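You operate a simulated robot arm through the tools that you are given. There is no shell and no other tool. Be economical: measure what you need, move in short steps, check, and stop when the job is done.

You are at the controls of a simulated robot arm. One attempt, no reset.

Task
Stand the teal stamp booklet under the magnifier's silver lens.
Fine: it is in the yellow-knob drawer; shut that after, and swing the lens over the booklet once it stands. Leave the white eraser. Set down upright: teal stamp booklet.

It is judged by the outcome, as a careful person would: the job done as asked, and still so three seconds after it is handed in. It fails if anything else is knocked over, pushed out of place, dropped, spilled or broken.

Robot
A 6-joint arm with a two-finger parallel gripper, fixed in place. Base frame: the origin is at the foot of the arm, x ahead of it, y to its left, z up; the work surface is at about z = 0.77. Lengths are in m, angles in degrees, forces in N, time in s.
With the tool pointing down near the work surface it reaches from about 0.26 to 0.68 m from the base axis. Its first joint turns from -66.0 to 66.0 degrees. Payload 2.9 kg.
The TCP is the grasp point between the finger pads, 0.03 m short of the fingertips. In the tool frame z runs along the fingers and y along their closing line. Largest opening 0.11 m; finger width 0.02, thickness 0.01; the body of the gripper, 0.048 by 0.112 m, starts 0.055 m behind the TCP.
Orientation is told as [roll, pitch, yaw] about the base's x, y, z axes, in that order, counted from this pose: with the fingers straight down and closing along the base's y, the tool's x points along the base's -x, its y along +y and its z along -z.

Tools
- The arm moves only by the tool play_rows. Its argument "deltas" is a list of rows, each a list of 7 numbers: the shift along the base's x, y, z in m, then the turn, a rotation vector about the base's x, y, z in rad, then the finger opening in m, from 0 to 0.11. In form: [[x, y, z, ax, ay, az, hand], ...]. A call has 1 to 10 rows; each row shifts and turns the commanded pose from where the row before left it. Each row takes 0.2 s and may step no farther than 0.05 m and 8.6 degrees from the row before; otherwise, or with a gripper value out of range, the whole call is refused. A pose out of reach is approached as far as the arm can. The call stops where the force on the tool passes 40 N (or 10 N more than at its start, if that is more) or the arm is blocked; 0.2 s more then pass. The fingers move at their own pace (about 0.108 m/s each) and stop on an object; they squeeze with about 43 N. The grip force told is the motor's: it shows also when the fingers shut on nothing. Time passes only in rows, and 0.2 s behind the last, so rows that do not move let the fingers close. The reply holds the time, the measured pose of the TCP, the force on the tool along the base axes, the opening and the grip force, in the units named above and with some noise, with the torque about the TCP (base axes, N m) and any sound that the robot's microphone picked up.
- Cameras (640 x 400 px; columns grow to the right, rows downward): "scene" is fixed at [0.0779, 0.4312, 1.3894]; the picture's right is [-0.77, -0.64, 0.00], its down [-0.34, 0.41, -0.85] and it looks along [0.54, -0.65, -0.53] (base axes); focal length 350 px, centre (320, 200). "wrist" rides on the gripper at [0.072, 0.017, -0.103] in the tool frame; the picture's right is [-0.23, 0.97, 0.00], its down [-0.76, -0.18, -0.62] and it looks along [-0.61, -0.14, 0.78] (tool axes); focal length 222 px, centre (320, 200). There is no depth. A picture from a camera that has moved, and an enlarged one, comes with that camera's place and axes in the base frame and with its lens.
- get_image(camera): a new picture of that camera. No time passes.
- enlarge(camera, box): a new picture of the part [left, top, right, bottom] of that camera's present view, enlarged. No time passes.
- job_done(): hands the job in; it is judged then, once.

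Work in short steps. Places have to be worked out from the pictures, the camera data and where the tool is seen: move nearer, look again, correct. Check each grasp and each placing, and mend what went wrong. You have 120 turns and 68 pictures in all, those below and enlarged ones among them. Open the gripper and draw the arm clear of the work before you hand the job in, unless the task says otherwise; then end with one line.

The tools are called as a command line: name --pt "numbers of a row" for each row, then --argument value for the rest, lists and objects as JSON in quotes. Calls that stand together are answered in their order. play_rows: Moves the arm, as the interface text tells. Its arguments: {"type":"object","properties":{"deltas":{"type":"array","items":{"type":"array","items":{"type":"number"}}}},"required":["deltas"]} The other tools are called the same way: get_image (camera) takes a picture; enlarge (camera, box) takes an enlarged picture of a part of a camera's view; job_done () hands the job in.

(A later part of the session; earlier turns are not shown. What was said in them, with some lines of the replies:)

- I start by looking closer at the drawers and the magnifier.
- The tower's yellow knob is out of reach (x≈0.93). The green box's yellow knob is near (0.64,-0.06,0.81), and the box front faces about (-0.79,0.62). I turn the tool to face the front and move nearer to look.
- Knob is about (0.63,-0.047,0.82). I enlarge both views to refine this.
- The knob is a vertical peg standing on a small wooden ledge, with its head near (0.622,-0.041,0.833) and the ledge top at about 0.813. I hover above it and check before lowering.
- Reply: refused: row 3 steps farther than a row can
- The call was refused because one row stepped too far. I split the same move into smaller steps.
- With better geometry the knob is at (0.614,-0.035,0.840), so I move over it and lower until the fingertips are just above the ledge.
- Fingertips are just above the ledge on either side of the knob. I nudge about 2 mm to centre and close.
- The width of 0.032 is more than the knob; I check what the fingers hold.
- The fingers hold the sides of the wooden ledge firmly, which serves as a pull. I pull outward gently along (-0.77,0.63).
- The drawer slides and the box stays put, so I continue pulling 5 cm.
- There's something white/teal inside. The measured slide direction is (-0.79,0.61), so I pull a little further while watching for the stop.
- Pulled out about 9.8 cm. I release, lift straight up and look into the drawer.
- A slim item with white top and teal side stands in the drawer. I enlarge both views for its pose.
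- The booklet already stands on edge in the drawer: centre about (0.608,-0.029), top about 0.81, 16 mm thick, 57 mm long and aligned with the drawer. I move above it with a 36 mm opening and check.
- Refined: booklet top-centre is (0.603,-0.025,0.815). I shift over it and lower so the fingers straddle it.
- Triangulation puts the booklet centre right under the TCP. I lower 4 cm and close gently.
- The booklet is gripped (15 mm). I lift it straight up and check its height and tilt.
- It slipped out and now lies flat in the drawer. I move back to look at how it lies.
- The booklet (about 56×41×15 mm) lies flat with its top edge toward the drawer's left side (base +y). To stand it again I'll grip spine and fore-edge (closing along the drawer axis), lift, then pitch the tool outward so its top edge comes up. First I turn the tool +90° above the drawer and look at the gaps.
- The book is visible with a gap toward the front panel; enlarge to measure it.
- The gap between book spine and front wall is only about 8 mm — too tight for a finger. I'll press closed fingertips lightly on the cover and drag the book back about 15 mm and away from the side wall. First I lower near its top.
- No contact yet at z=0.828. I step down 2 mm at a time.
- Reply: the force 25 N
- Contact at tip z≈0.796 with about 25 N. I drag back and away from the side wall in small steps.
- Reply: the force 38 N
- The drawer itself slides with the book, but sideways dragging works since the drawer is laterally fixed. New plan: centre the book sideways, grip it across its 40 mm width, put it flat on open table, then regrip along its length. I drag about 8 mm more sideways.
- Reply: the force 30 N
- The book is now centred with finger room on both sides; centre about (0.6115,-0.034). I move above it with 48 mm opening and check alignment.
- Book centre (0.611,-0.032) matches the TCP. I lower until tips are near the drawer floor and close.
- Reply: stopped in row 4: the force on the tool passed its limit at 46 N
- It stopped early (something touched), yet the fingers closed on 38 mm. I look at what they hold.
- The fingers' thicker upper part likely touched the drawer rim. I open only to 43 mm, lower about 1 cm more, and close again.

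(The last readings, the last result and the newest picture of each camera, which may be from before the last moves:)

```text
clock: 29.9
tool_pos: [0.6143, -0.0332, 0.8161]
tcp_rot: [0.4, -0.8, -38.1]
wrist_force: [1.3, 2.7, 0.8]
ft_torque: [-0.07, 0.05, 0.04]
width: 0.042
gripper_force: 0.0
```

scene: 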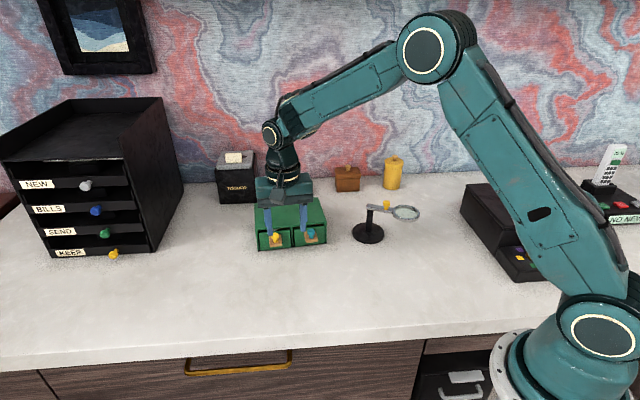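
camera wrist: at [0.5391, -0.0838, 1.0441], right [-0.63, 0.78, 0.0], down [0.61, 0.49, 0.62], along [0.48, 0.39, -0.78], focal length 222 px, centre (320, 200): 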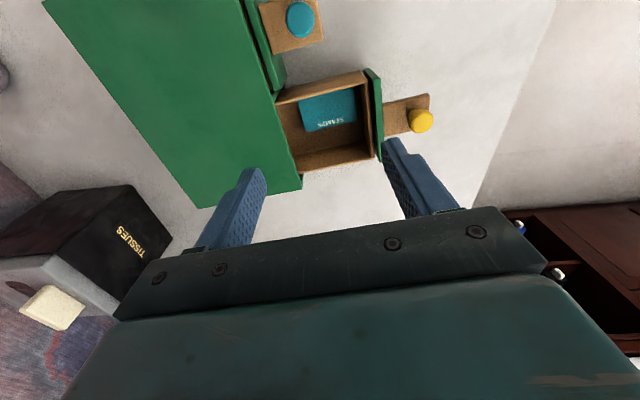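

Good, now at 0.816 (tips 0.786) without contact. One more small step down, then close.

play_rows --pt "0 0 -0.002 0 0 0 0.043" --pt "0 0 0 0 0 0 0.036" --pt "0 0 0 0 0 0 0.02" --pt "0 0 0 0 0 0 0.02" --pt "0 0 0 0 0 0 0.02"

play_rows --pt "0 0 0.004 0 0 0 0.02" --pt "0 0 0.006 0 0 0 0.02" --pt "0 0 0.008 0 0 0 0.02" --pt "0 0 0.01 0 0 0 0.02" --pt "0 0 0.01 0 0 0 0.02"

```text
clock: 31.1
tool_pos: [0.6146, -0.0332, 0.8147]
tcp_rot: [0.4, -0.8, -38.0]
wrist_force: [0.4, -1.6, 3.3]
ft_torque: [-0.07, 0.05, 0.03]
width: 0.0385
gripper_force: 43.4
```

```text
clock: 32.3
tool_pos: [0.6138, -0.035, 0.8528]
tcp_rot: [0.4, -0.6, -38.1]
wrist_force: [0.3, 0.0, -1.0]
ft_torque: [-0.01, -0.02, 0.01]
width: 0.0385
gripper_force: 42.8
```

The booklet is held (38.5 mm). I lift slowly out of the drawer and check it visually.

play_rows --pt "0 0 0.012 0 0 0 0.02" --pt "0 0 0.014 0 0 0 0.02" --pt "0 0 0.015 0 0 0 0.02" --pt "0 0 0.015 0 0 0 0.02" --pt "-0.01 0.008 0.012 0 0 0 0.02" --pt "-0.015 0.012 0.01 0 0 0 0.02"

get_image --camera "scene"

```text
clock: 33.7
tool_pos: [0.5905, -0.0106, 0.9318]
tcp_rot: [0.4, -0.6, -38.1]
wrist_force: [0.8, 0.0, -0.4]
ft_torque: [0.05, -0.01, 0.0]
width: 0.0384
gripper_force: 42.8
```

```text
26 pictures are left
```

scene: 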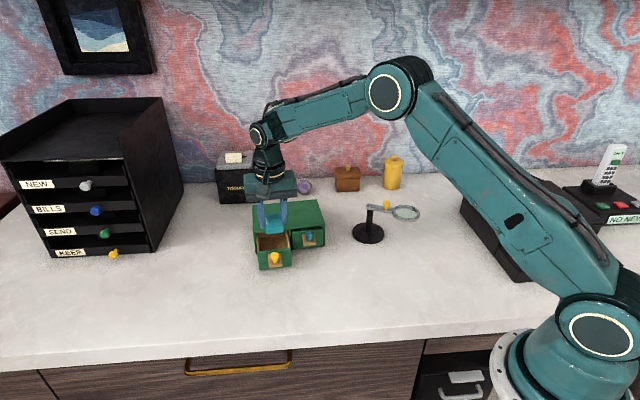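

It holds the booklet horizontally. I carry it to open table near (0.45,0.10) while turning the tool to about -80°.

play_rows --pt "-0.02 0.0158 0 0 0 -0.105 0.02" --pt "-0.02 0.0158 0 0 0 -0.105 0.02" --pt "-0.02 0.0158 -0.005 0 0 -0.105 0.02" --pt "-0.02 0.0158 -0.015 0 0 -0.105 0.02" --pt "-0.02 0.0158 -0.02 0 0 -0.105 0.02" --pt "-0.02 0.0158 -0.02 0 0 -0.105 0.02" --pt "-0.02 0.0158 -0.02 0 0 -0.105 0.02" --pt "0 0 -0.02 -0.005 0.01 0 0.02" --pt "0 0 -0.015 0 0 0 0.02" --pt "0 0 0 0 0 0 0.02"

```text
clock: 35.9
tool_pos: [0.4492, 0.0967, 0.8163]
tcp_rot: [-0.2, -0.9, -80.2]
wrist_force: [0.2, -0.7, -0.9]
ft_torque: [0.01, 0.01, 0.0]
width: 0.0385
gripper_force: 43.2
```

Book bottom should be about 1 cm above the table. I lower gently until contact.

play_rows --pt "0 0 -0.004 0 0 0 0.02" --pt "0 0 -0.003 0 0 0 0.02"

play_rows --pt "0 0 -0.002 0 0 0 0.02" --pt "0 0 -0.0015 0 0 0 0.02"

```text
clock: 36.5
tool_pos: [0.4489, 0.0975, 0.8093]
tcp_rot: [-0.1, -0.9, -80.1]
wrist_force: [0.2, -0.7, -0.2]
ft_torque: [-0.01, -0.01, 0.0]
width: 0.0385
gripper_force: 43.2
```

```text
clock: 37.1
tool_pos: [0.449, 0.098, 0.8054]
tcp_rot: [-0.2, -0.9, -80.2]
wrist_force: [-0.5, 0.0, -0.6]
ft_torque: [0.0, -0.01, -0.02]
width: 0.0384
gripper_force: 43.0
```

No contact yet (tips 0.775); I continue down.

play_rows --pt "0 0 -0.002 0 0 0 0.02" --pt "0 0 -0.001 0 0 0 0.02"

enlarge --camera "scene" --box '[180, 220, 340, 320]'

```text
clock: 37.7
tool_pos: [0.4483, 0.0976, 0.803]
tcp_rot: [-0.1, -0.9, -80.2]
wrist_force: [-0.9, -0.4, 6.5]
ft_torque: [0.17, -0.07, 0.02]
width: 0.0383
gripper_force: 43.0
```

```text
4.00 times, centred on (260, 270) of scene
camera zoom: at [0.0778, 0.4311, 1.3894], right [-0.77, -0.64, 0.0], down [-0.34, 0.41, -0.85], along [0.55, -0.65, -0.53], focal length 1398 px, centre (560, -80)
```

zoom: 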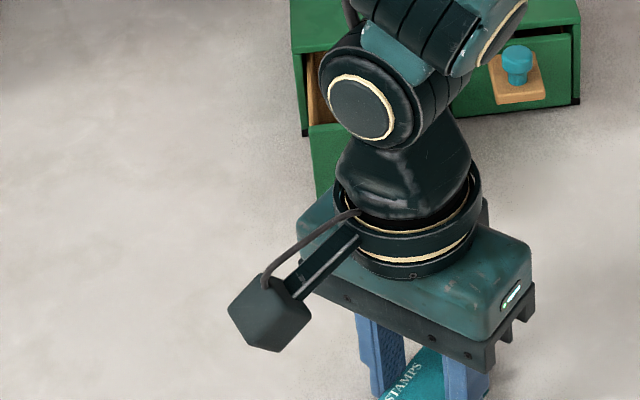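

Contact at 6.5 N. I release, rise, and turn back toward +10° yaw to view and regrip along its length.

play_rows --pt "0 0 0 0 0 0 0.055" --pt "0 0 0 0 0 0 0.055" --pt "0 0 0.02 0 0 0 0.055" --pt "0 0 0.04 0 0 0 0.08" --pt "0 0 0.04 0 0.01 0 0.08" --pt "0 0 0 0 0 0.145 0.08" --pt "0 0 0 0 0 0.145 0.08" --pt "0 0 0 0 0 0.145 0.08" --pt "0 0 0 0 0 0.145 0.08" --pt "0 0 0 0 0 0.145 0.08"

play_rows --pt "0 0 0 0 0 0.145 0.08" --pt "-0.01 0 0 0 0 0.145 0.08" --pt "-0.01 0 0 0 0 0.145 0.08" --pt "-0.01 0 0 0 0 0.145 0.08" --pt "0 0 0 0 0 0.145 0.08" --pt "0 0 0 0 0 0.121 0.08" --pt "0 0 0 0 0 0 0.08"

get_image --camera "wrist"

```text
clock: 39.9
tool_pos: [0.4489, 0.099, 0.9021]
tcp_rot: [-0.8, -0.8, -38.4]
wrist_force: [-0.1, 0.4, -0.7]
ft_torque: [0.01, 0.0, -0.01]
width: 0.0802
gripper_force: 0.1
```

```text
clock: 41.5
tool_pos: [0.4199, 0.0965, 0.902]
tcp_rot: [-0.8, -0.9, 9.9]
wrist_force: [0.0, 0.0, -0.4]
ft_torque: [0.0, -0.02, 0.01]
width: 0.0801
gripper_force: 0.1
```

```text
24 pictures are left
camera wrist: at [0.3425, 0.1022, 1.0038], right [0.06, 1.0, -0.01], down [0.77, -0.04, 0.64], along [0.63, -0.04, -0.77], focal length 222 px, centre (320, 200)
```

wrist: 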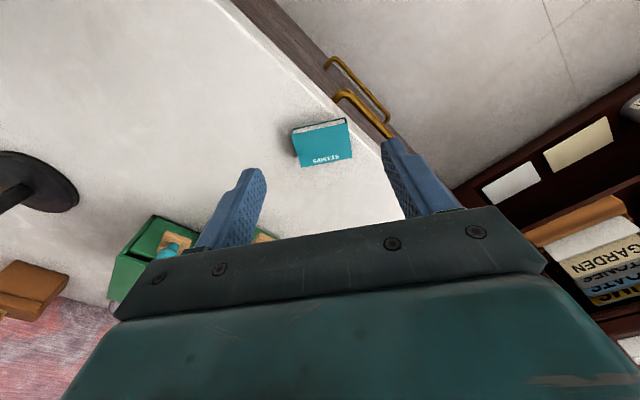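

Booklet centre is (0.447,0.099), top edge facing outward. The wrist camera housing limits outward pitch, so I'll grip with the fingers tilted about 38° inward and later place tilted about 50° outward (sum ≈ 88–90°). I tilt above it now.

play_rows --pt "0.01 0.001 0 0.002 0.0 0 0.08" --pt "0.01 0.001 0 -0.0205 0.1338 0 0.08" --pt "0.01 0.001 0 -0.0205 0.1338 0 0.08" --pt "0.01 0.001 0 -0.0205 0.1338 0 0.08" --pt "0.01 0.001 0 -0.0205 0.1338 0 0.08" --pt "0.005 0.001 0 -0.0205 0.1338 0 0.08" --pt "0 0 -0.03 0 0 0 0.08" --pt "0 0 -0.03 0 0 0 0.08" --pt "0 0 0 0 0 0 0.08"

enlarge --camera "scene" --box '[180, 220, 340, 320]'

enlarge --camera "wrist" --box '[200, 60, 460, 220]'

```text
clock: 43.5
tool_pos: [0.4672, 0.0919, 0.8427]
tcp_rot: [0.2, 37.9, 10.1]
wrist_force: [0.7, 0.4, 0.0]
ft_torque: [0.0, -0.01, -0.01]
width: 0.08
gripper_force: 0.1
out of reach, approached as far as the arm can: row 6
```

```text
4.00 times, centred on (260, 270) of scene
camera zoom: at [0.0779, 0.4312, 1.3894], right [-0.77, -0.64, 0.0], down [-0.34, 0.41, -0.85], along [0.54, -0.65, -0.53], focal length 1398 px, centre (560, -80)
```

zoom: 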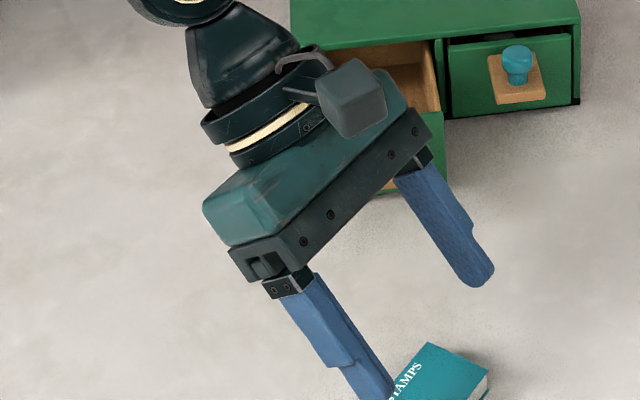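

```text
2.46 times, centred on (330, 140) of wrist
camera zoom: at [0.4707, 0.1082, 0.9694], right [0.01, 0.99, -0.14], down [1.0, -0.01, 0.02], along [0.02, -0.14, -0.99], focal length 547 px, centre (295, 348)
```

zoom: 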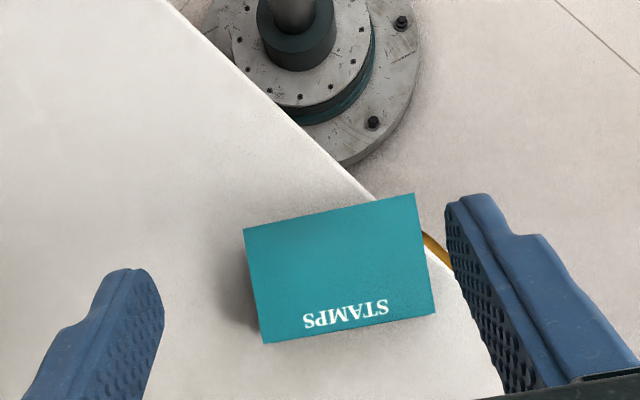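

Orientation is right; I need about 8.5 mm toward +y. I correct that, then lower in steps.

play_rows --pt "-0.0015 0.0084 0 0 0 0 0.08" --pt "0 0 0 0 0 0 0.08"

```text
clock: 44.1
tool_pos: [0.4649, 0.0979, 0.8451]
tcp_rot: [0.3, 38.0, 10.3]
wrist_force: [0.3, -0.4, 0.3]
ft_torque: [-0.01, 0.03, 0.01]
width: 0.0798
gripper_force: 0.0
```

play_rows --pt "0 0.001 -0.015 0 0 0 0.08" --pt "0 0.001 -0.015 0 0 0 0.08" --pt "0 0 -0.008 0 0 0 0.08" --pt "0 0 -0.004 0 0 0 0.08" --pt "0 0 0 0 0 0 0.08"

```text
clock: 45.3
tool_pos: [0.4662, 0.1035, 0.8023]
tcp_rot: [0.2, 37.9, 10.1]
wrist_force: [-0.8, 0.9, 0.3]
ft_torque: [0.02, -0.03, 0.01]
width: 0.0801
gripper_force: 0.0
```

At grip height without contact. I close slowly on spine and fore-edge.

play_rows --pt "0 -0.001 -0.001 0 0 0 0.07" --pt "0 0 0 0 0 0 0.062" --pt "0 0 0 0 0 0 0.055" --pt "0 0 0 0 0 0 0.04" --pt "0 0 0 0 0 0 0.04" --pt "0 0 0 0 0 0 0.04"

enlarge --camera "wrist" --box '[200, 40, 460, 200]'

```text
clock: 46.7
tool_pos: [0.4666, 0.1008, 0.7999]
tcp_rot: [0.4, 38.0, 10.3]
wrist_force: [-0.6, 0.5, 0.3]
ft_torque: [0.02, 0.0, 0.0]
width: 0.0566
gripper_force: 43.3
```

```text
2.46 times, centred on (330, 120) of wrist
camera zoom: at [0.4695, 0.1181, 0.9279], right [0.01, 0.99, -0.14], down [1.0, 0.0, 0.02], along [0.02, -0.14, -0.99], focal length 547 px, centre (295, 397)
```

zoom: 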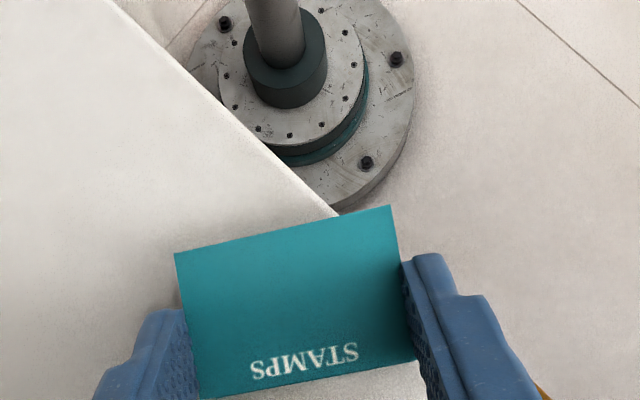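

Gripped at 56.6 mm, slightly toward the top edge — good. I lift slowly.

play_rows --pt "0 0 0.004 0 0 0 0.04" --pt "0 0 0.006 0 0 0 0.04" --pt "0 0 0.01 0 0 0 0.04" --pt "0 0 0.015 0 0 0 0.04" --pt "0 0 0.02 0 0 0 0.04" --pt "0 0 0.025 0 0 0 0.04" --pt "0 0 0.025 0 0 0 0.04" --pt "0 0 0.025 0 0 0 0.04"

```text
clock: 48.5
tool_pos: [0.4531, 0.0859, 0.9369]
tcp_rot: [0.1, 37.9, 10.2]
wrist_force: [-0.1, 0.8, -1.0]
ft_torque: [-0.02, -0.02, 0.0]
width: 0.0563
gripper_force: 43.1
out of reach, approached as far as the arm can: row 7, 8
```

Held well. I pitch the tool outward in the air (about 82° first), keeping it high.

play_rows --pt "0.004 0 0.0 0.0249 -0.1408 0 0.04" --pt "0.004 0 0.0 0.0249 -0.1408 0 0.04" --pt "0.004 0 0.0 0.0249 -0.1408 0 0.04" --pt "0.004 0 0.0 0.0249 -0.1408 0 0.04" --pt "0.004 0 0.0 0.0249 -0.1408 0 0.04" --pt "0.004 0 0.0 0.0249 -0.1408 0 0.04" --pt "0.004 0 0.0 0.0249 -0.1408 0 0.04" --pt "0.004 0 0.0 0.0249 -0.1408 0 0.04" --pt "0.004 0 0.0 0.0249 -0.1408 0 0.04" --pt "0.004 0 0.0 0.0249 -0.1408 0 0.04"

get_image --camera "scene"

```text
clock: 50.7
tool_pos: [0.504, 0.0969, 0.9342]
tcp_rot: [0.1, -44.2, 10.2]
wrist_force: [-0.3, -0.8, 0.4]
ft_torque: [0.01, 0.04, 0.0]
width: 0.0564
gripper_force: 43.1
```

```text
20 pictures are left
```

scene: 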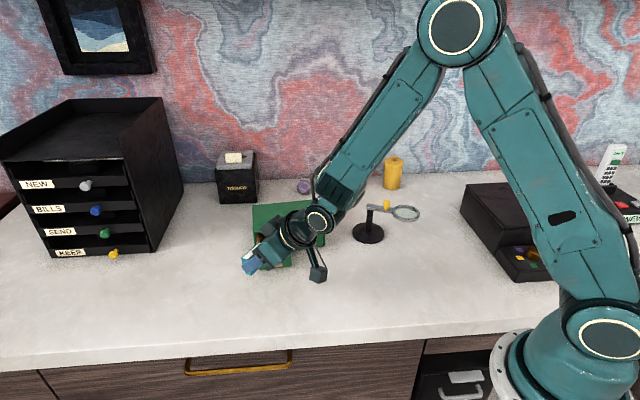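

The booklet is held nearly vertical. I carry it toward the placing point P≈(0.475,-0.168), on the lens circle (radius ≈0.095 m round the post), staying high.

play_rows --pt "-0.00625 -0.0321 0.003 0 0 -0.0647 0.04" --pt "-0.00625 -0.0321 0.003 0 0 -0.0647 0.04" --pt "-0.00625 -0.0321 0 0 0 -0.0647 0.04" --pt "-0.00625 -0.0321 0 0 0 -0.0647 0.04" --pt "-0.00625 -0.0321 0 0 0 -0.0647 0.04" --pt "-0.00625 -0.0321 0 0 0 -0.0647 0.04" --pt "-0.00625 -0.0321 0 0 0 -0.0647 0.04" --pt "-0.00625 -0.0321 0 0 0 -0.0647 0.04" --pt "0 0 -0.02 -0.042 -0.12 0 0.04" --pt "0 0 0 0 0 0 0.04"

enlarge --camera "scene" --box '[290, 150, 450, 250]'

```text
clock: 52.9
tool_pos: [0.454, -0.1605, 0.9204]
tcp_rot: [0.3, -51.5, -19.6]
wrist_force: [-0.2, 0.1, -0.2]
ft_torque: [-0.02, 0.01, 0.01]
width: 0.0562
gripper_force: 42.8
```

```text
4.00 times, centred on (370, 200) of scene
camera zoom: at [0.0779, 0.4312, 1.3894], right [-0.77, -0.64, 0.0], down [-0.34, 0.41, -0.85], along [0.54, -0.65, -0.53], focal length 1398 px, centre (120, 200)
```

zoom: 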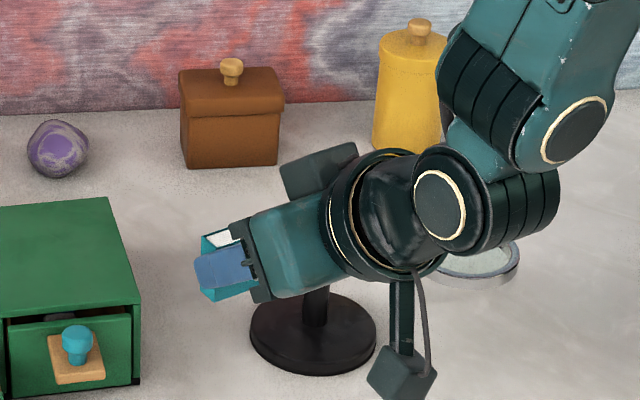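

The booklet is upright, pages up, clear of the magnifier. I lower it toward the table in steps.

play_rows --pt "0 0 -0.02 0 0 0 0.04" --pt "0 0 -0.025 0 0 0 0.04" --pt "0 0 -0.025 0 0 0 0.04" --pt "0 0 -0.02 0 0 0 0.04" --pt "0 0 -0.012 0 0 0 0.04" --pt "0 0 0 0 0 0 0.04"

enlarge --camera "scene" --box '[290, 170, 450, 270]'

```text
clock: 54.3
tool_pos: [0.4538, -0.158, 0.8178]
tcp_rot: [0.2, -51.3, -19.6]
wrist_force: [0.7, -0.7, -0.5]
ft_torque: [-0.02, -0.02, -0.02]
width: 0.0564
gripper_force: 42.8
```

```text
4.00 times, centred on (370, 220) of scene
camera zoom: at [0.0779, 0.4312, 1.3894], right [-0.77, -0.64, 0.0], down [-0.34, 0.41, -0.85], along [0.54, -0.65, -0.53], focal length 1398 px, centre (120, 120)
```

zoom: 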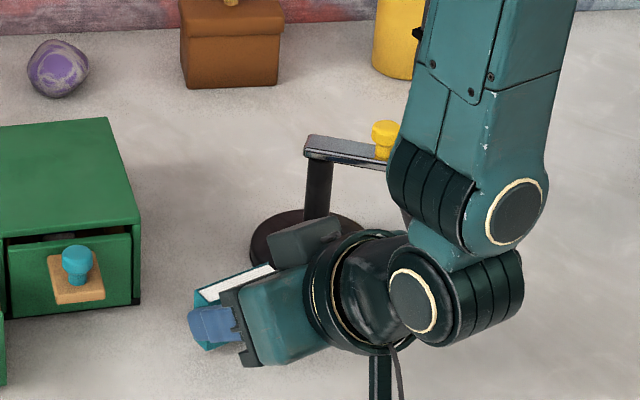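

Still clear; I lower by small steps to touch.

play_rows --pt "0 0 -0.003 0 0 0 0.04" --pt "0 0 -0.003 0 0 0 0.04"

play_rows --pt "0 0 -0.002 0 0 0 0.04"

```text
clock: 54.9
tool_pos: [0.4528, -0.1603, 0.8122]
tcp_rot: [0.2, -51.4, -19.5]
wrist_force: [-0.2, 0.6, -0.4]
ft_torque: [0.0, 0.04, -0.01]
width: 0.0563
gripper_force: 43.2
```

```text
clock: 55.3
tool_pos: [0.4542, -0.1596, 0.8099]
tcp_rot: [0.2, -51.3, -19.4]
wrist_force: [0.3, -0.1, -0.3]
ft_torque: [-0.02, -0.02, 0.01]
width: 0.0563
gripper_force: 42.5
```

play_rows --pt "0 0 -0.002 0 0 0 0.04"

play_rows --pt "0 0 -0.0015 0 0 0 0.04"

```text
clock: 55.7
tool_pos: [0.4545, -0.1597, 0.8077]
tcp_rot: [0.3, -51.3, -19.6]
wrist_force: [-0.3, -0.6, 0.2]
ft_torque: [-0.03, -0.02, -0.01]
width: 0.0565
gripper_force: 42.3
```

```text
clock: 56.1
tool_pos: [0.4548, -0.1597, 0.8079]
tcp_rot: [0.1, -51.5, -19.5]
wrist_force: [-4.1, 0.0, 10.5]
ft_torque: [-0.21, -0.11, -0.08]
width: 0.0566
gripper_force: 43.1
```

Contact at 10 N. I release by opening gradually, then withdraw backward along the fingers.

play_rows --pt "0 0 0 0 0 0 0.058" --pt "0 0 0 0 0 0 0.06" --pt "0 0 0 0 0 0 0.066" --pt "0 0 0 0 0 0 0.072" --pt "0 0 0 0 0 0 0.072"

play_rows --pt "-0.0148 0.0052 0.0125 0 0 0 0.072" --pt "-0.0222 0.0078 0.0187 0 0 0 0.072" --pt "-0.0222 0.0078 0.0187 0 0 0 0.072" --pt "-0.015 0.0052 0.03 0 0 0 0.072" --pt "0 0 0.04 0 0 0 0.072" --pt "0 0 0.04 0 0 0 0.072"

enlarge --camera "scene" --box '[310, 180, 450, 270]'

get_image --camera "wrist"

```text
clock: 57.3
tool_pos: [0.4538, -0.1594, 0.8078]
tcp_rot: [0.3, -51.3, -19.5]
wrist_force: [-0.8, 0.5, 0.1]
ft_torque: [0.01, -0.02, -0.04]
width: 0.0721
gripper_force: 0.0
```

```text
clock: 58.7
tool_pos: [0.3886, -0.1383, 0.9682]
tcp_rot: [0.2, -51.2, -19.7]
wrist_force: [0.4, -0.1, 0.3]
ft_torque: [0.0, -0.02, -0.03]
width: 0.0719
gripper_force: 0.0
out of reach, approached as far as the arm can: row 4, 5
```

```text
4.44 times, centred on (380, 225) of scene
camera zoom: at [0.0779, 0.4312, 1.3894], right [-0.77, -0.64, 0.0], down [-0.34, 0.41, -0.85], along [0.54, -0.65, -0.53], focal length 1553 px, centre (53, 89)
```

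zoom: 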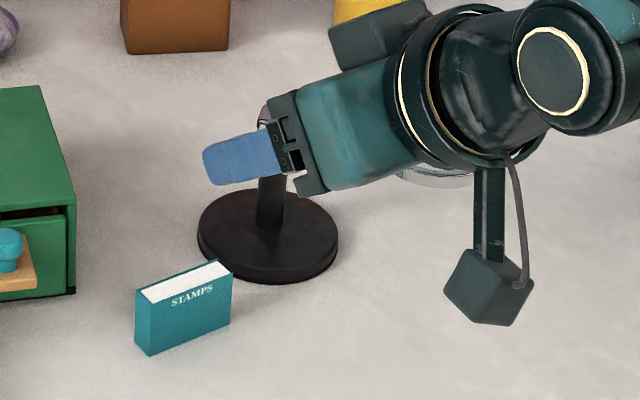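

```text
16 pictures are left
camera wrist: at [0.2747, -0.0794, 0.9756], right [0.46, 0.87, 0.18], down [-0.07, -0.17, 0.98], along [0.89, -0.46, -0.02], focal length 222 px, centre (320, 200)
```

wrist: 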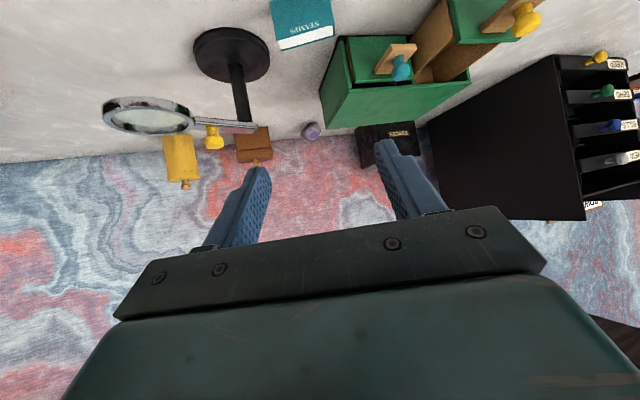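

The booklet stands upright at about (0.473,-0.164). Next I bring the tool back to vertical and move in front of the drawer to shut it (knob now ≈ (0.556,0.012)).

play_rows --pt "-0.005 0.01 0.01 0.043 0.121 0 0.03" --pt "0 0.015 0.005 0.043 0.121 0 0.0" --pt "0 0.02 0 0.043 0.121 0 0.0" --pt "0 0.02 0 0.043 0.121 0 0.0" --pt "0 0.02 0 0.043 0.121 0 0.0" --pt "0.01 0.02 0 0.043 0.121 0 0.0" --pt "0.02 0.02 0 0.043 0.121 0 0.0" --pt "0.03 0.02 0 0 0 -0.107 0.0" --pt "0.03 0.02 0 0 0 -0.107 0.0" --pt "0.03 0.015 -0.01 0 0 -0.107 0.0"

```text
clock: 60.9
tool_pos: [0.503, 0.0415, 0.9685]
tcp_rot: [0.3, 0.1, -38.0]
wrist_force: [-1.2, 0.1, 0.0]
ft_torque: [-0.02, 0.01, -0.02]
width: 0.0
gripper_force: 38.1
```

I line up on the knob's slide line and descend in front of the ledge, then check.

play_rows --pt "0.006 0.006 -0.03 0 0 0 0.0" --pt "0 0 -0.04 0 0 0 0.0" --pt "0 0 -0.04 0 0 0 0.0" --pt "0 0 -0.023 0 0 0 0.0" --pt "0 0 0 0 0 0 0.0"

enlarge --camera "scene" --box '[230, 190, 350, 280]'

```text
clock: 62.1
tool_pos: [0.5083, 0.0488, 0.8352]
tcp_rot: [0.2, 0.2, -38.0]
wrist_force: [-0.1, 0.5, 0.6]
ft_torque: [-0.03, -0.01, 0.0]
width: 0.0
gripper_force: 37.9
```

```text
4.44 times, centred on (290, 235) of scene
camera zoom: at [0.0779, 0.4312, 1.3894], right [-0.77, -0.64, 0.0], down [-0.34, 0.41, -0.85], along [0.54, -0.65, -0.53], focal length 1553 px, centre (453, 44)
```

zoom: 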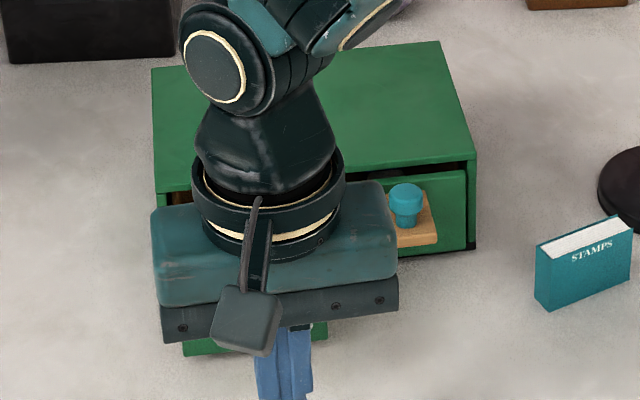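

Positioned in front. I push the drawer in along (0.79,-0.61).

play_rows --pt "0.0079 -0.0061 0 0 0 0 0.0" --pt "0.0079 -0.0061 0 0 0 0 0.0" --pt "0.0079 -0.0061 0 0 0 0 0.0" --pt "0.0079 -0.0061 0 0 0 0 0.0" --pt "0.0079 -0.0061 0 0 0 0 0.0" --pt "0.0079 -0.0061 0 0 0 0 0.0" --pt "0.0079 -0.0061 0 0 0 0 0.0" --pt "0.0079 -0.0061 0 0 0 0 0.0" --pt "0.0079 -0.0061 0 0 0 0 0.0"

play_rows --pt "0.004 -0.0031 0 0 0 0 0.0" --pt "0.004 -0.0031 0 0 0 0 0.0"

```text
clock: 64.1
tool_pos: [0.5817, -0.0067, 0.8368]
tcp_rot: [0.3, 0.2, -37.8]
wrist_force: [-0.7, 0.0, 0.3]
ft_torque: [0.0, 0.01, -0.02]
width: 0.0
gripper_force: 37.7
```

```text
clock: 64.7
tool_pos: [0.5869, -0.0127, 0.8374]
tcp_rot: [0.2, 0.3, -37.9]
wrist_force: [-9.3, 5.1, 4.5]
ft_torque: [-0.05, 0.06, -0.05]
width: 0.0
gripper_force: 37.4
```

Resistance rises to about 11 N, so it's near closed. One more small nudge, then look.

play_rows --pt "0.0016 -0.0012 0 0 0 0 0.0"

play_rows --pt "-0.01 0.008 0 0 0 0 0.0" --pt "-0.03 0.023 0 0 0 0 0.0" --pt "-0.01 0.008 0.04 0 0 0 0.0" --pt "-0.03 0 0.04 0 0 0 0.0" --pt "-0.04 0 0.03 0 0 0 0.0" --pt "-0.03 0 0.01 0 0 0 0.0"

enlarge --camera "scene" --box '[230, 170, 440, 280]'

```text
clock: 65.1
tool_pos: [0.5885, -0.0136, 0.8364]
tcp_rot: [0.2, 0.2, -37.8]
wrist_force: [-5.6, 9.2, 1.1]
ft_torque: [-0.01, 0.08, 0.0]
width: 0.0001
gripper_force: 37.7
```

```text
clock: 66.5
tool_pos: [0.4405, 0.0257, 0.9576]
tcp_rot: [0.2, 0.2, -37.9]
wrist_force: [0.1, -0.1, -0.7]
ft_torque: [0.01, -0.01, 0.01]
width: 0.0001
gripper_force: 37.3
```

```text
3.05 times, centred on (335, 225) of scene
camera zoom: at [0.0779, 0.4312, 1.3894], right [-0.77, -0.64, 0.0], down [-0.34, 0.41, -0.85], along [0.54, -0.65, -0.53], focal length 1065 px, centre (274, 124)
```

zoom: 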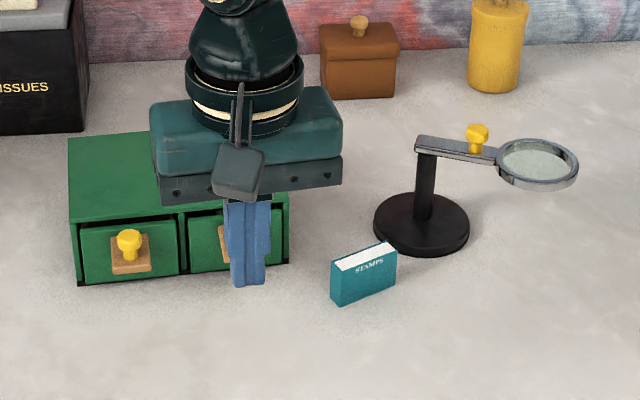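

Drawer looks shut and the booklet stands. Next I go high above the magnifier with the tool turned along its swing tangent (yaw ≈28°) to look at the yellow lens knob.

play_rows --pt "-0.005 -0.02 0.03 0 0 0.144 0.035" --pt "-0.005 -0.036 0.02 0 0 0.144 0.035" --pt "-0.005 -0.036 0.0 0 0 0.144 0.035" --pt "-0.005 -0.036 0 0 0 0.144 0.035" --pt "-0.005 -0.036 0 0 0 0.144 0.035" --pt "-0.005 -0.036 0 0 0 0.144 0.035" --pt "-0.005 -0.036 0 0 0 0.144 0.035" --pt "-0.005 -0.036 0 0 0 0.144 0.035" --pt "0 0 0 0 0 0 0.035"

get_image --camera "wrist"

enlarge --camera "scene" --box '[230, 170, 350, 270]'

```text
clock: 68.5
tool_pos: [0.4001, -0.2475, 1.0069]
tcp_rot: [0.1, 0.2, 28.1]
wrist_force: [-0.4, -0.3, -0.1]
ft_torque: [0.0, 0.02, 0.03]
width: 0.0349
gripper_force: 0.1
```

```text
13 pictures are left
camera wrist: at [0.3282, -0.2669, 1.1104], right [-0.26, 0.97, 0.0], down [0.76, 0.2, 0.62], along [0.6, 0.16, -0.78], focal length 222 px, centre (320, 200)
```

wrist: 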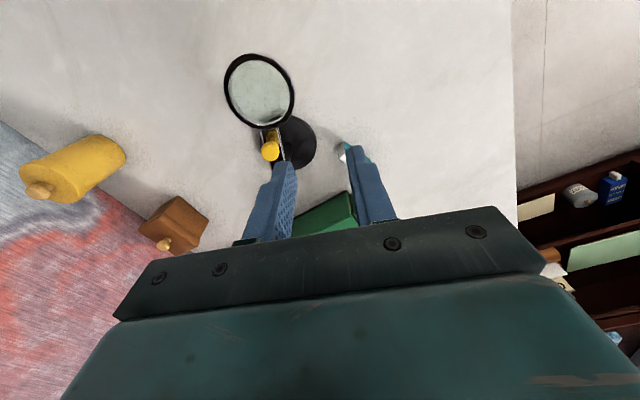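

```text
4.00 times, centred on (290, 220) of scene
camera zoom: at [0.0779, 0.4312, 1.3894], right [-0.77, -0.64, 0.0], down [-0.34, 0.41, -0.85], along [0.54, -0.65, -0.53], focal length 1398 px, centre (440, 120)
```

zoom: 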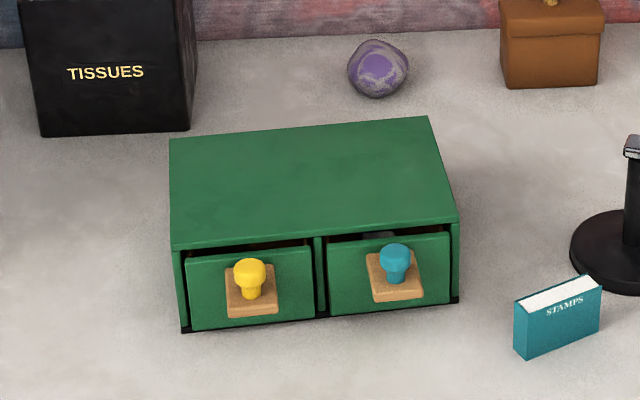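

Drawer is shut. Lens ≈(0.394,-0.3135,0.865), post ≈(0.478,-0.264), knob ≈(0.445,-0.287) with top ≈0.895. I hover just above the knob and check.

play_rows --pt "0.015 -0.013 -0.015 0 0 0 0.035" --pt "0.015 -0.013 -0.02 0 0 0 0.035" --pt "0.015 -0.0135 -0.025 0 0 0 0.035" --pt "0 0 0 0 0 0 0.035"

enlarge --camera "scene" --box '[340, 160, 440, 240]'

enlarge --camera "wrist" --box '[200, 60, 440, 220]'

```text
clock: 69.5
tool_pos: [0.4454, -0.288, 0.9473]
tcp_rot: [0.0, 0.2, 28.0]
wrist_force: [-0.3, -0.6, 0.0]
ft_torque: [-0.02, 0.0, 0.03]
width: 0.0348
gripper_force: 0.1
```

```text
5.00 times, centred on (390, 200) of scene
camera zoom: at [0.0779, 0.4312, 1.3894], right [-0.77, -0.64, 0.0], down [-0.34, 0.41, -0.85], along [0.54, -0.65, -0.53], focal length 1747 px, centre (-30, 200)
```

zoom: 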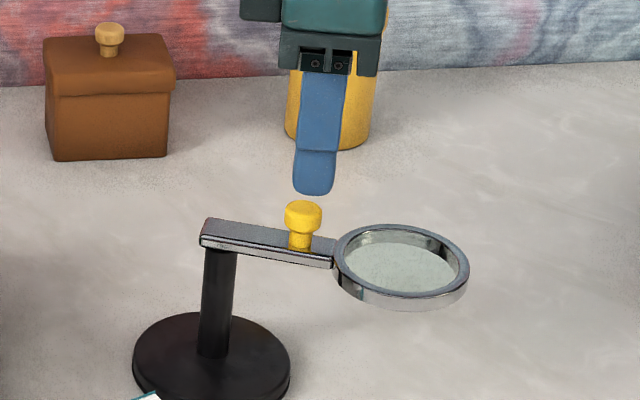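

```text
2.50 times, centred on (320, 140) of wrist
camera zoom: at [0.3727, -0.3066, 1.0513], right [-0.26, 0.97, 0.0], down [0.76, 0.2, 0.62], along [0.6, 0.16, -0.78], focal length 555 px, centre (320, 350)
```

zoom: 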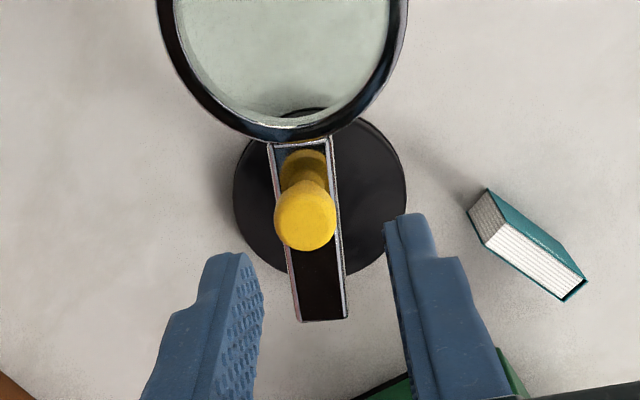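

The knob sits between the fingers, about 3 mm off laterally. I lower so the tips straddle it just above the arm bar, then narrow the fingers into a loose cage.

play_rows --pt "0.0005 -0.002 -0.015 0 0 0 0.036" --pt "0 0 -0.015 0 0 0 0.036" --pt "0 0 -0.01 0 0 0 0.036" --pt "0 0 -0.006 0 0 0 0.036" --pt "0 0 0 0 0 0 0.036"

enlarge --camera "wrist" --box '[200, 60, 440, 220]'

```text
clock: 70.7
tool_pos: [0.4455, -0.288, 0.8991]
tcp_rot: [0.1, 0.1, 28.2]
wrist_force: [1.1, 0.8, 0.0]
ft_torque: [0.01, 0.01, 0.0]
width: 0.036
gripper_force: 0.0
```

```text
2.50 times, centred on (320, 140) of wrist
camera zoom: at [0.3738, -0.3072, 1.0047], right [-0.26, 0.97, 0.0], down [0.76, 0.2, 0.62], along [0.6, 0.16, -0.78], focal length 555 px, centre (320, 350)
```

zoom: 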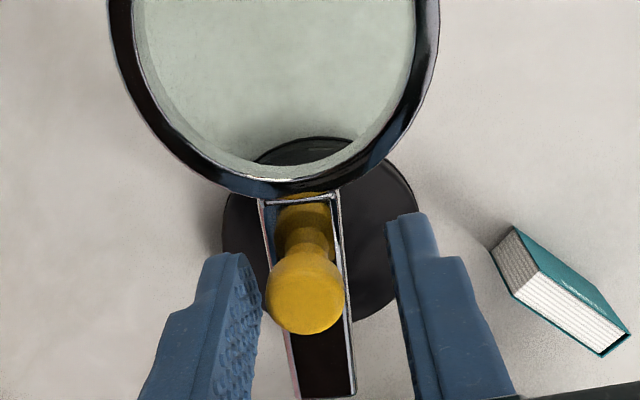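

The knob is about 3.5 mm toward the left finger. I centre on it, narrow the cage to 28 mm, then start the swing with a few arc steps and check.

play_rows --pt "0.0016 -0.0032 0 0 0 0 0.036" --pt "0 0 0 0 0 0 0.029" --pt "0 0 0 0 0 0 0.027" --pt "-0.002 0.0047 0 0 0 -0.142 0.027" --pt "-0.0013 0.0049 0 0 0 -0.142 0.027" --pt "-0.0007 0.0051 0 0 0 -0.142 0.027"

enlarge --camera "scene" --box '[340, 170, 440, 250]'

```text
clock: 72.1
tool_pos: [0.4425, -0.2772, 0.9015]
tcp_rot: [0.2, 0.2, 3.5]
wrist_force: [-0.5, 0.3, 0.5]
ft_torque: [0.0, 0.01, 0.01]
width: 0.0274
gripper_force: 0.1
```

```text
5.00 times, centred on (390, 210) of scene
camera zoom: at [0.0779, 0.4312, 1.3894], right [-0.77, -0.64, 0.0], down [-0.34, 0.41, -0.85], along [0.54, -0.65, -0.53], focal length 1747 px, centre (-30, 150)
```

zoom: 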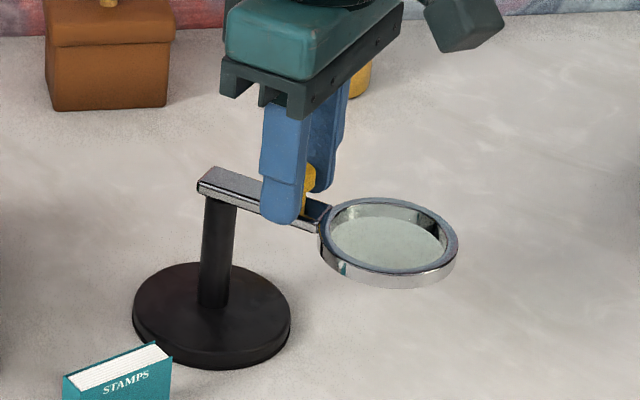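

The arm turns freely and the base stays put. I continue along the arc.

play_rows --pt "0.0002 0.0051 0 0 0 -0.142 0.027" --pt "0.0008 0.005 0 0 0 -0.142 0.027" --pt "0.0015 0.005 0 0 0 -0.142 0.027" --pt "0.0022 0.0045 0 0 0 -0.142 0.027" --pt "0.0029 0.0043 0 0 0 -0.142 0.027" --pt "0.0034 0.0038 0 0 0 -0.142 0.027" --pt "0.0039 0.0033 0 0 0 -0.142 0.027"

enlarge --camera "scene" --box '[310, 170, 430, 260]'

```text
clock: 73.7
tool_pos: [0.4596, -0.2449, 0.9003]
tcp_rot: [0.2, 0.3, -53.5]
wrist_force: [-0.6, -1.0, -0.3]
ft_torque: [0.04, -0.01, -0.01]
width: 0.027
gripper_force: 0.0
```

```text
4.44 times, centred on (370, 215) of scene
camera zoom: at [0.0779, 0.4312, 1.3894], right [-0.77, -0.64, 0.0], down [-0.34, 0.41, -0.85], along [0.54, -0.65, -0.53], focal length 1553 px, centre (98, 133)
```

zoom: 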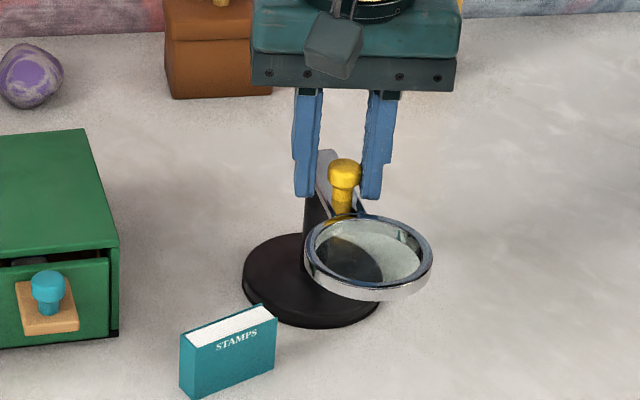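

The lens is at about 139° and the booklet at about 92° around the post. I continue the arc about 40° more.

play_rows --pt "0.0044 0.0027 0 0 0 -0.142 0.027" --pt "0.0046 0.002 0 0 0 -0.142 0.027" --pt "0.0049 0.0014 0 0 0 -0.142 0.027" --pt "0.0051 0.0006 0 0 0 -0.142 0.027" --pt "0.0051 0 0 0 0 -0.142 0.027"

enlarge --camera "scene" --box '[310, 170, 430, 260]'

```text
clock: 74.9
tool_pos: [0.4843, -0.2384, 0.9021]
tcp_rot: [0.2, 0.2, -94.2]
wrist_force: [-0.4, 0.0, 0.1]
ft_torque: [0.0, 0.05, 0.0]
width: 0.0273
gripper_force: 0.4
```

```text
4.44 times, centred on (370, 215) of scene
camera zoom: at [0.0779, 0.4312, 1.3894], right [-0.77, -0.64, 0.0], down [-0.34, 0.41, -0.85], along [0.54, -0.65, -0.53], focal length 1553 px, centre (98, 133)
```

zoom: 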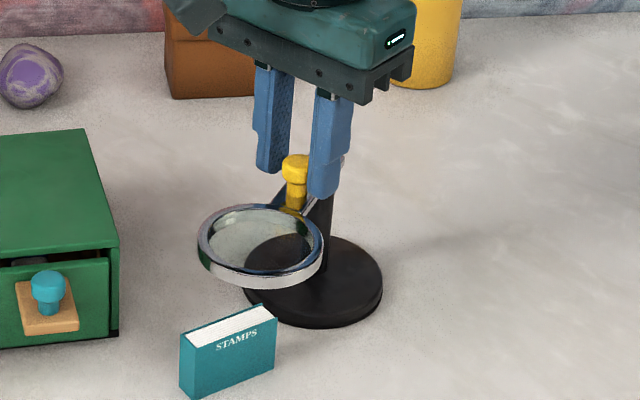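

Lens is at about 98.5° and the booklet at about 92°. One more small arc step, then rise and view from above.

play_rows --pt "0.005 -0.0006 0 0 0 -0.12 0.027" --pt "0 0 0 0 0 0 0.036" --pt "0 0 0 0 0 0 0.036" --pt "0 0 0.02 0 0 0 0.036" --pt "0 0 0.04 0 0 0 0.036" --pt "0 0 0.04 0 0 0 0.036" --pt "0 0 0.02 0 0 0 0.036"

enlarge --camera "wrist" --box '[180, 0, 460, 180]'

enlarge --camera "scene" --box '[230, 170, 430, 270]'

```text
clock: 76.5
tool_pos: [0.4872, -0.2402, 1.0229]
tcp_rot: [0.1, 0.1, -100.9]
wrist_force: [1.1, -0.5, 0.1]
ft_torque: [0.02, -0.02, -0.01]
width: 0.036
gripper_force: 0.1
```

```text
2.22 times, centred on (320, 90) of wrist
camera zoom: at [0.5169, -0.1723, 1.1258], right [0.91, -0.41, 0.0], down [-0.32, -0.72, 0.62], along [-0.25, -0.57, -0.78], focal length 494 px, centre (320, 444)
```

zoom: 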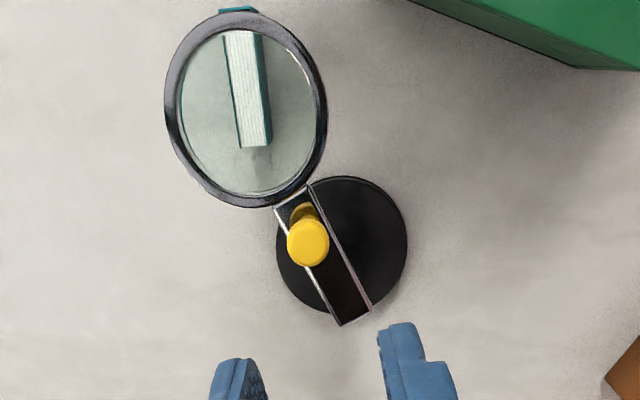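

```text
3.20 times, centred on (330, 220) of scene
camera zoom: at [0.0779, 0.4312, 1.3894], right [-0.77, -0.64, 0.0], down [-0.34, 0.41, -0.85], along [0.54, -0.65, -0.53], focal length 1118 px, centre (288, 136)
```

zoom: 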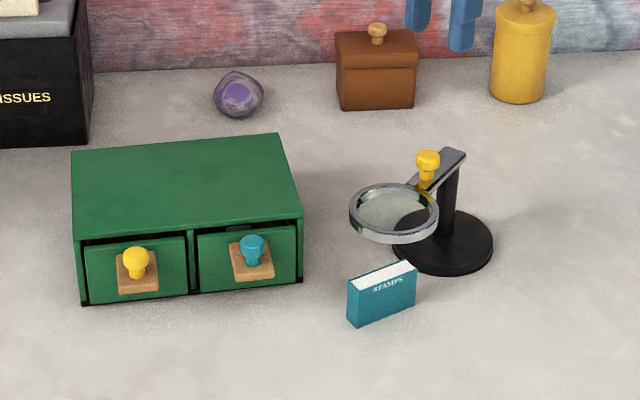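

The booklet stands beneath the lens, about 1 cm off its centre, well inside the ring. The scene shows the green box crept out about 1 cm during handling, so I'll nudge it back by pushing its front at the middle between the ledges. First I move high to in front of it.

play_rows --pt "0.011 0.023 0 0 0 0.1375 0.0" --pt "0.011 0.023 0 0 0 0.1375 0.0" --pt "0.011 0.023 0 0 0 0.1375 0.0" --pt "0.011 0.023 0 0 0 0.1375 0.0" --pt "0.011 0.023 0 0 0 0.1375 0.0" --pt "0.011 0.023 0 0 0 0.1375 0.0" --pt "0.011 0.023 -0.02 0 0 0.1375 0.0" --pt "0.011 0.023 -0.03 0 0 0.1355 0.0" --pt "0 0 -0.04 0 0 0 0.0" --pt "0 0 0 0 0 0 0.0"

enlarge --camera "wrist" --box '[180, 60, 460, 220]'

```text
clock: 78.7
tool_pos: [0.5749, -0.0542, 0.93]
tcp_rot: [0.2, 0.2, -38.0]
wrist_force: [0.8, 0.2, 0.1]
ft_torque: [0.01, 0.01, 0.0]
width: 0.0
gripper_force: 38.1
```

```text
2.29 times, centred on (320, 140) of wrist
camera zoom: at [0.5289, 0.0035, 1.0346], right [0.78, 0.63, 0.0], down [0.49, -0.61, 0.62], along [0.39, -0.48, -0.78], focal length 508 px, centre (320, 337)
```

zoom: 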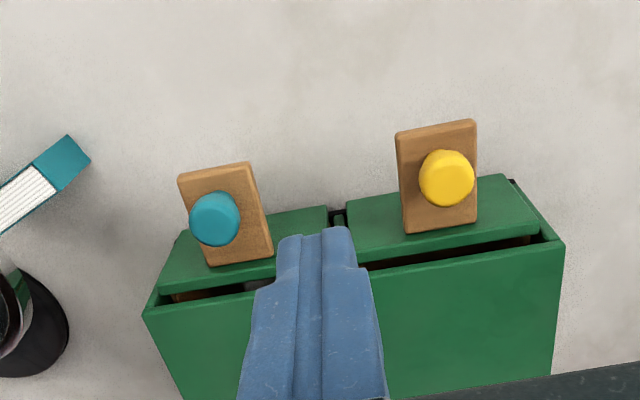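

The closed fingers line up with the divider between the two ledges. I descend there.

play_rows --pt "0 0 -0.04 0 0 0 0.0" --pt "0 0 -0.04 0 0 0 0.0" --pt "0 0 -0.018 0 0 0 0.0" --pt "0.0079 -0.0061 0 0 0 0 0.0" --pt "0.0063 -0.0049 0 0 0 0 0.0"

play_rows --pt "0.0032 -0.0024 0 0 0 0 0.0"

play_rows --pt "0.0032 -0.0024 0 0 0 0 0.0"

```text
clock: 79.9
tool_pos: [0.5903, -0.0658, 0.8326]
tcp_rot: [0.2, 0.2, -37.9]
wrist_force: [0.2, 0.1, -0.7]
ft_torque: [-0.02, 0.0, -0.01]
width: 0.0001
gripper_force: 38.1
```

```text
clock: 80.3
tool_pos: [0.5941, -0.0695, 0.8323]
tcp_rot: [0.1, 0.1, -38.0]
wrist_force: [-0.1, -1.2, 0.7]
ft_torque: [-0.02, -0.01, -0.03]
width: 0.0
gripper_force: 37.6
```

```text
clock: 80.7
tool_pos: [0.5968, -0.0706, 0.8322]
tcp_rot: [0.1, 0.3, -38.0]
wrist_force: [-4.0, 2.8, 2.3]
ft_torque: [-0.05, 0.03, -0.07]
width: 0.0
gripper_force: 37.4
```

Light contact at (0.597,-0.071). I push about 9 mm more in small steps.

play_rows --pt "0.0024 -0.0018 0 0 0 0 0.0" --pt "0.0024 -0.0018 0 0 0 0 0.0" --pt "0.0024 -0.0018 0 0 0 0 0.0"

enlarge --camera "scene" --box '[240, 180, 340, 260]'

```text
clock: 81.5
tool_pos: [0.6021, -0.0769, 0.8324]
tcp_rot: [0.1, 0.2, -38.2]
wrist_force: [-5.0, 4.3, -2.8]
ft_torque: [-0.01, 0.0, -0.11]
width: 0.0
gripper_force: 37.9
```

```text
5.00 times, centred on (290, 220) of scene
camera zoom: at [0.0779, 0.4312, 1.3893], right [-0.77, -0.64, 0.0], down [-0.34, 0.41, -0.85], along [0.54, -0.65, -0.53], focal length 1747 px, centre (470, 100)
```

zoom: 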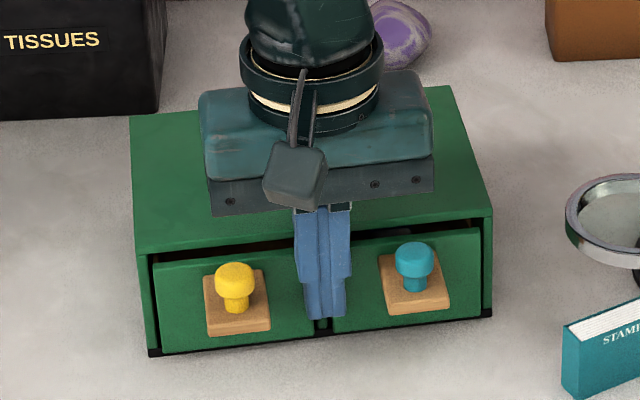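

The box is now within about 6 mm of its original spot, with both drawers shut. I retreat outward and up to a clear pose.

play_rows --pt "-0.008 0.006 0 0 0 0 0.0" --pt "-0.03 0.024 0 0 0 0 0.0" --pt "-0.01 0.008 0.04 0 0 0 0.04" --pt "-0.01 0.02 0.045 0 0 0 0.08" --pt "-0.01 0.02 0.04 0 0 0 0.1" --pt "-0.02 0.02 0.04 0 0 0 0.1" --pt "-0.03 0.02 0.03 0 0 0 0.1" --pt "0 0 0 0 0 0 0.1"

get_image --camera "scene"

```text
refused: row 4 steps farther than a row can; nothing moved
```

```text
1 pictures are left
```

scene: 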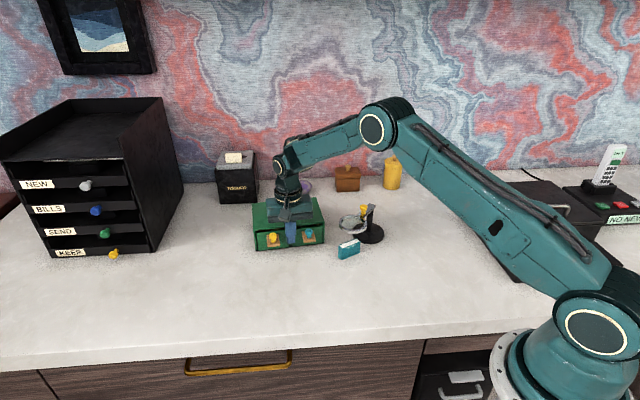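

One row was too long; I retry with smaller steps.

play_rows --pt "-0.008 0.006 0 0 0 0 0.0" --pt "-0.028 0.022 0 0 0 0 0.0" --pt "-0.01 0.008 0.03 0 0 0 0.04" --pt "-0.01 0.015 0.035 0 0 0 0.08" --pt "-0.01 0.015 0.035 0 0 0 0.1" --pt "-0.02 0.015 0.035 0 0 0 0.1" --pt "-0.025 0.02 0.03 0 0 0 0.1" --pt "0 0 0 0 0 0 0.1"

enlarge --camera "scene" --box '[230, 160, 430, 280]'

```text
clock: 83.3
tool_pos: [0.4929, 0.0229, 0.9962]
tcp_rot: [0.1, 0.3, -38.0]
wrist_force: [0.1, 0.0, 0.0]
ft_torque: [0.04, -0.03, 0.03]
width: 0.1002
gripper_force: 0.0
```

```text
3.20 times, centred on (330, 220) of scene
camera zoom: at [0.0779, 0.4312, 1.3894], right [-0.77, -0.64, 0.0], down [-0.34, 0.41, -0.85], along [0.54, -0.65, -0.53], focal length 1118 px, centre (288, 136)
```

zoom: 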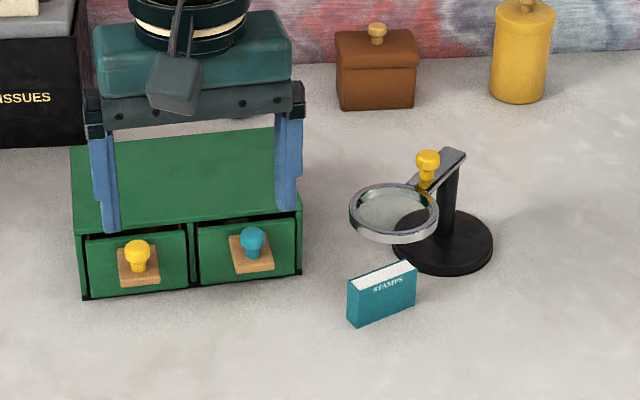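

The booklet stands upright under the lens, the drawer is shut, nothing else is tipped over, and the open gripper is clear. I hand the job in.

job_done

```text
The job is handed in.
```

The teal stamp booklet stands upright under the silver lens, about 1 cm off the lens centre, and the yellow-knob drawer is shut. The booklet slipped and fell flat inside the drawer on the first lift. The green box ended about 6 mm from where it started, and I never touched the white eraser.
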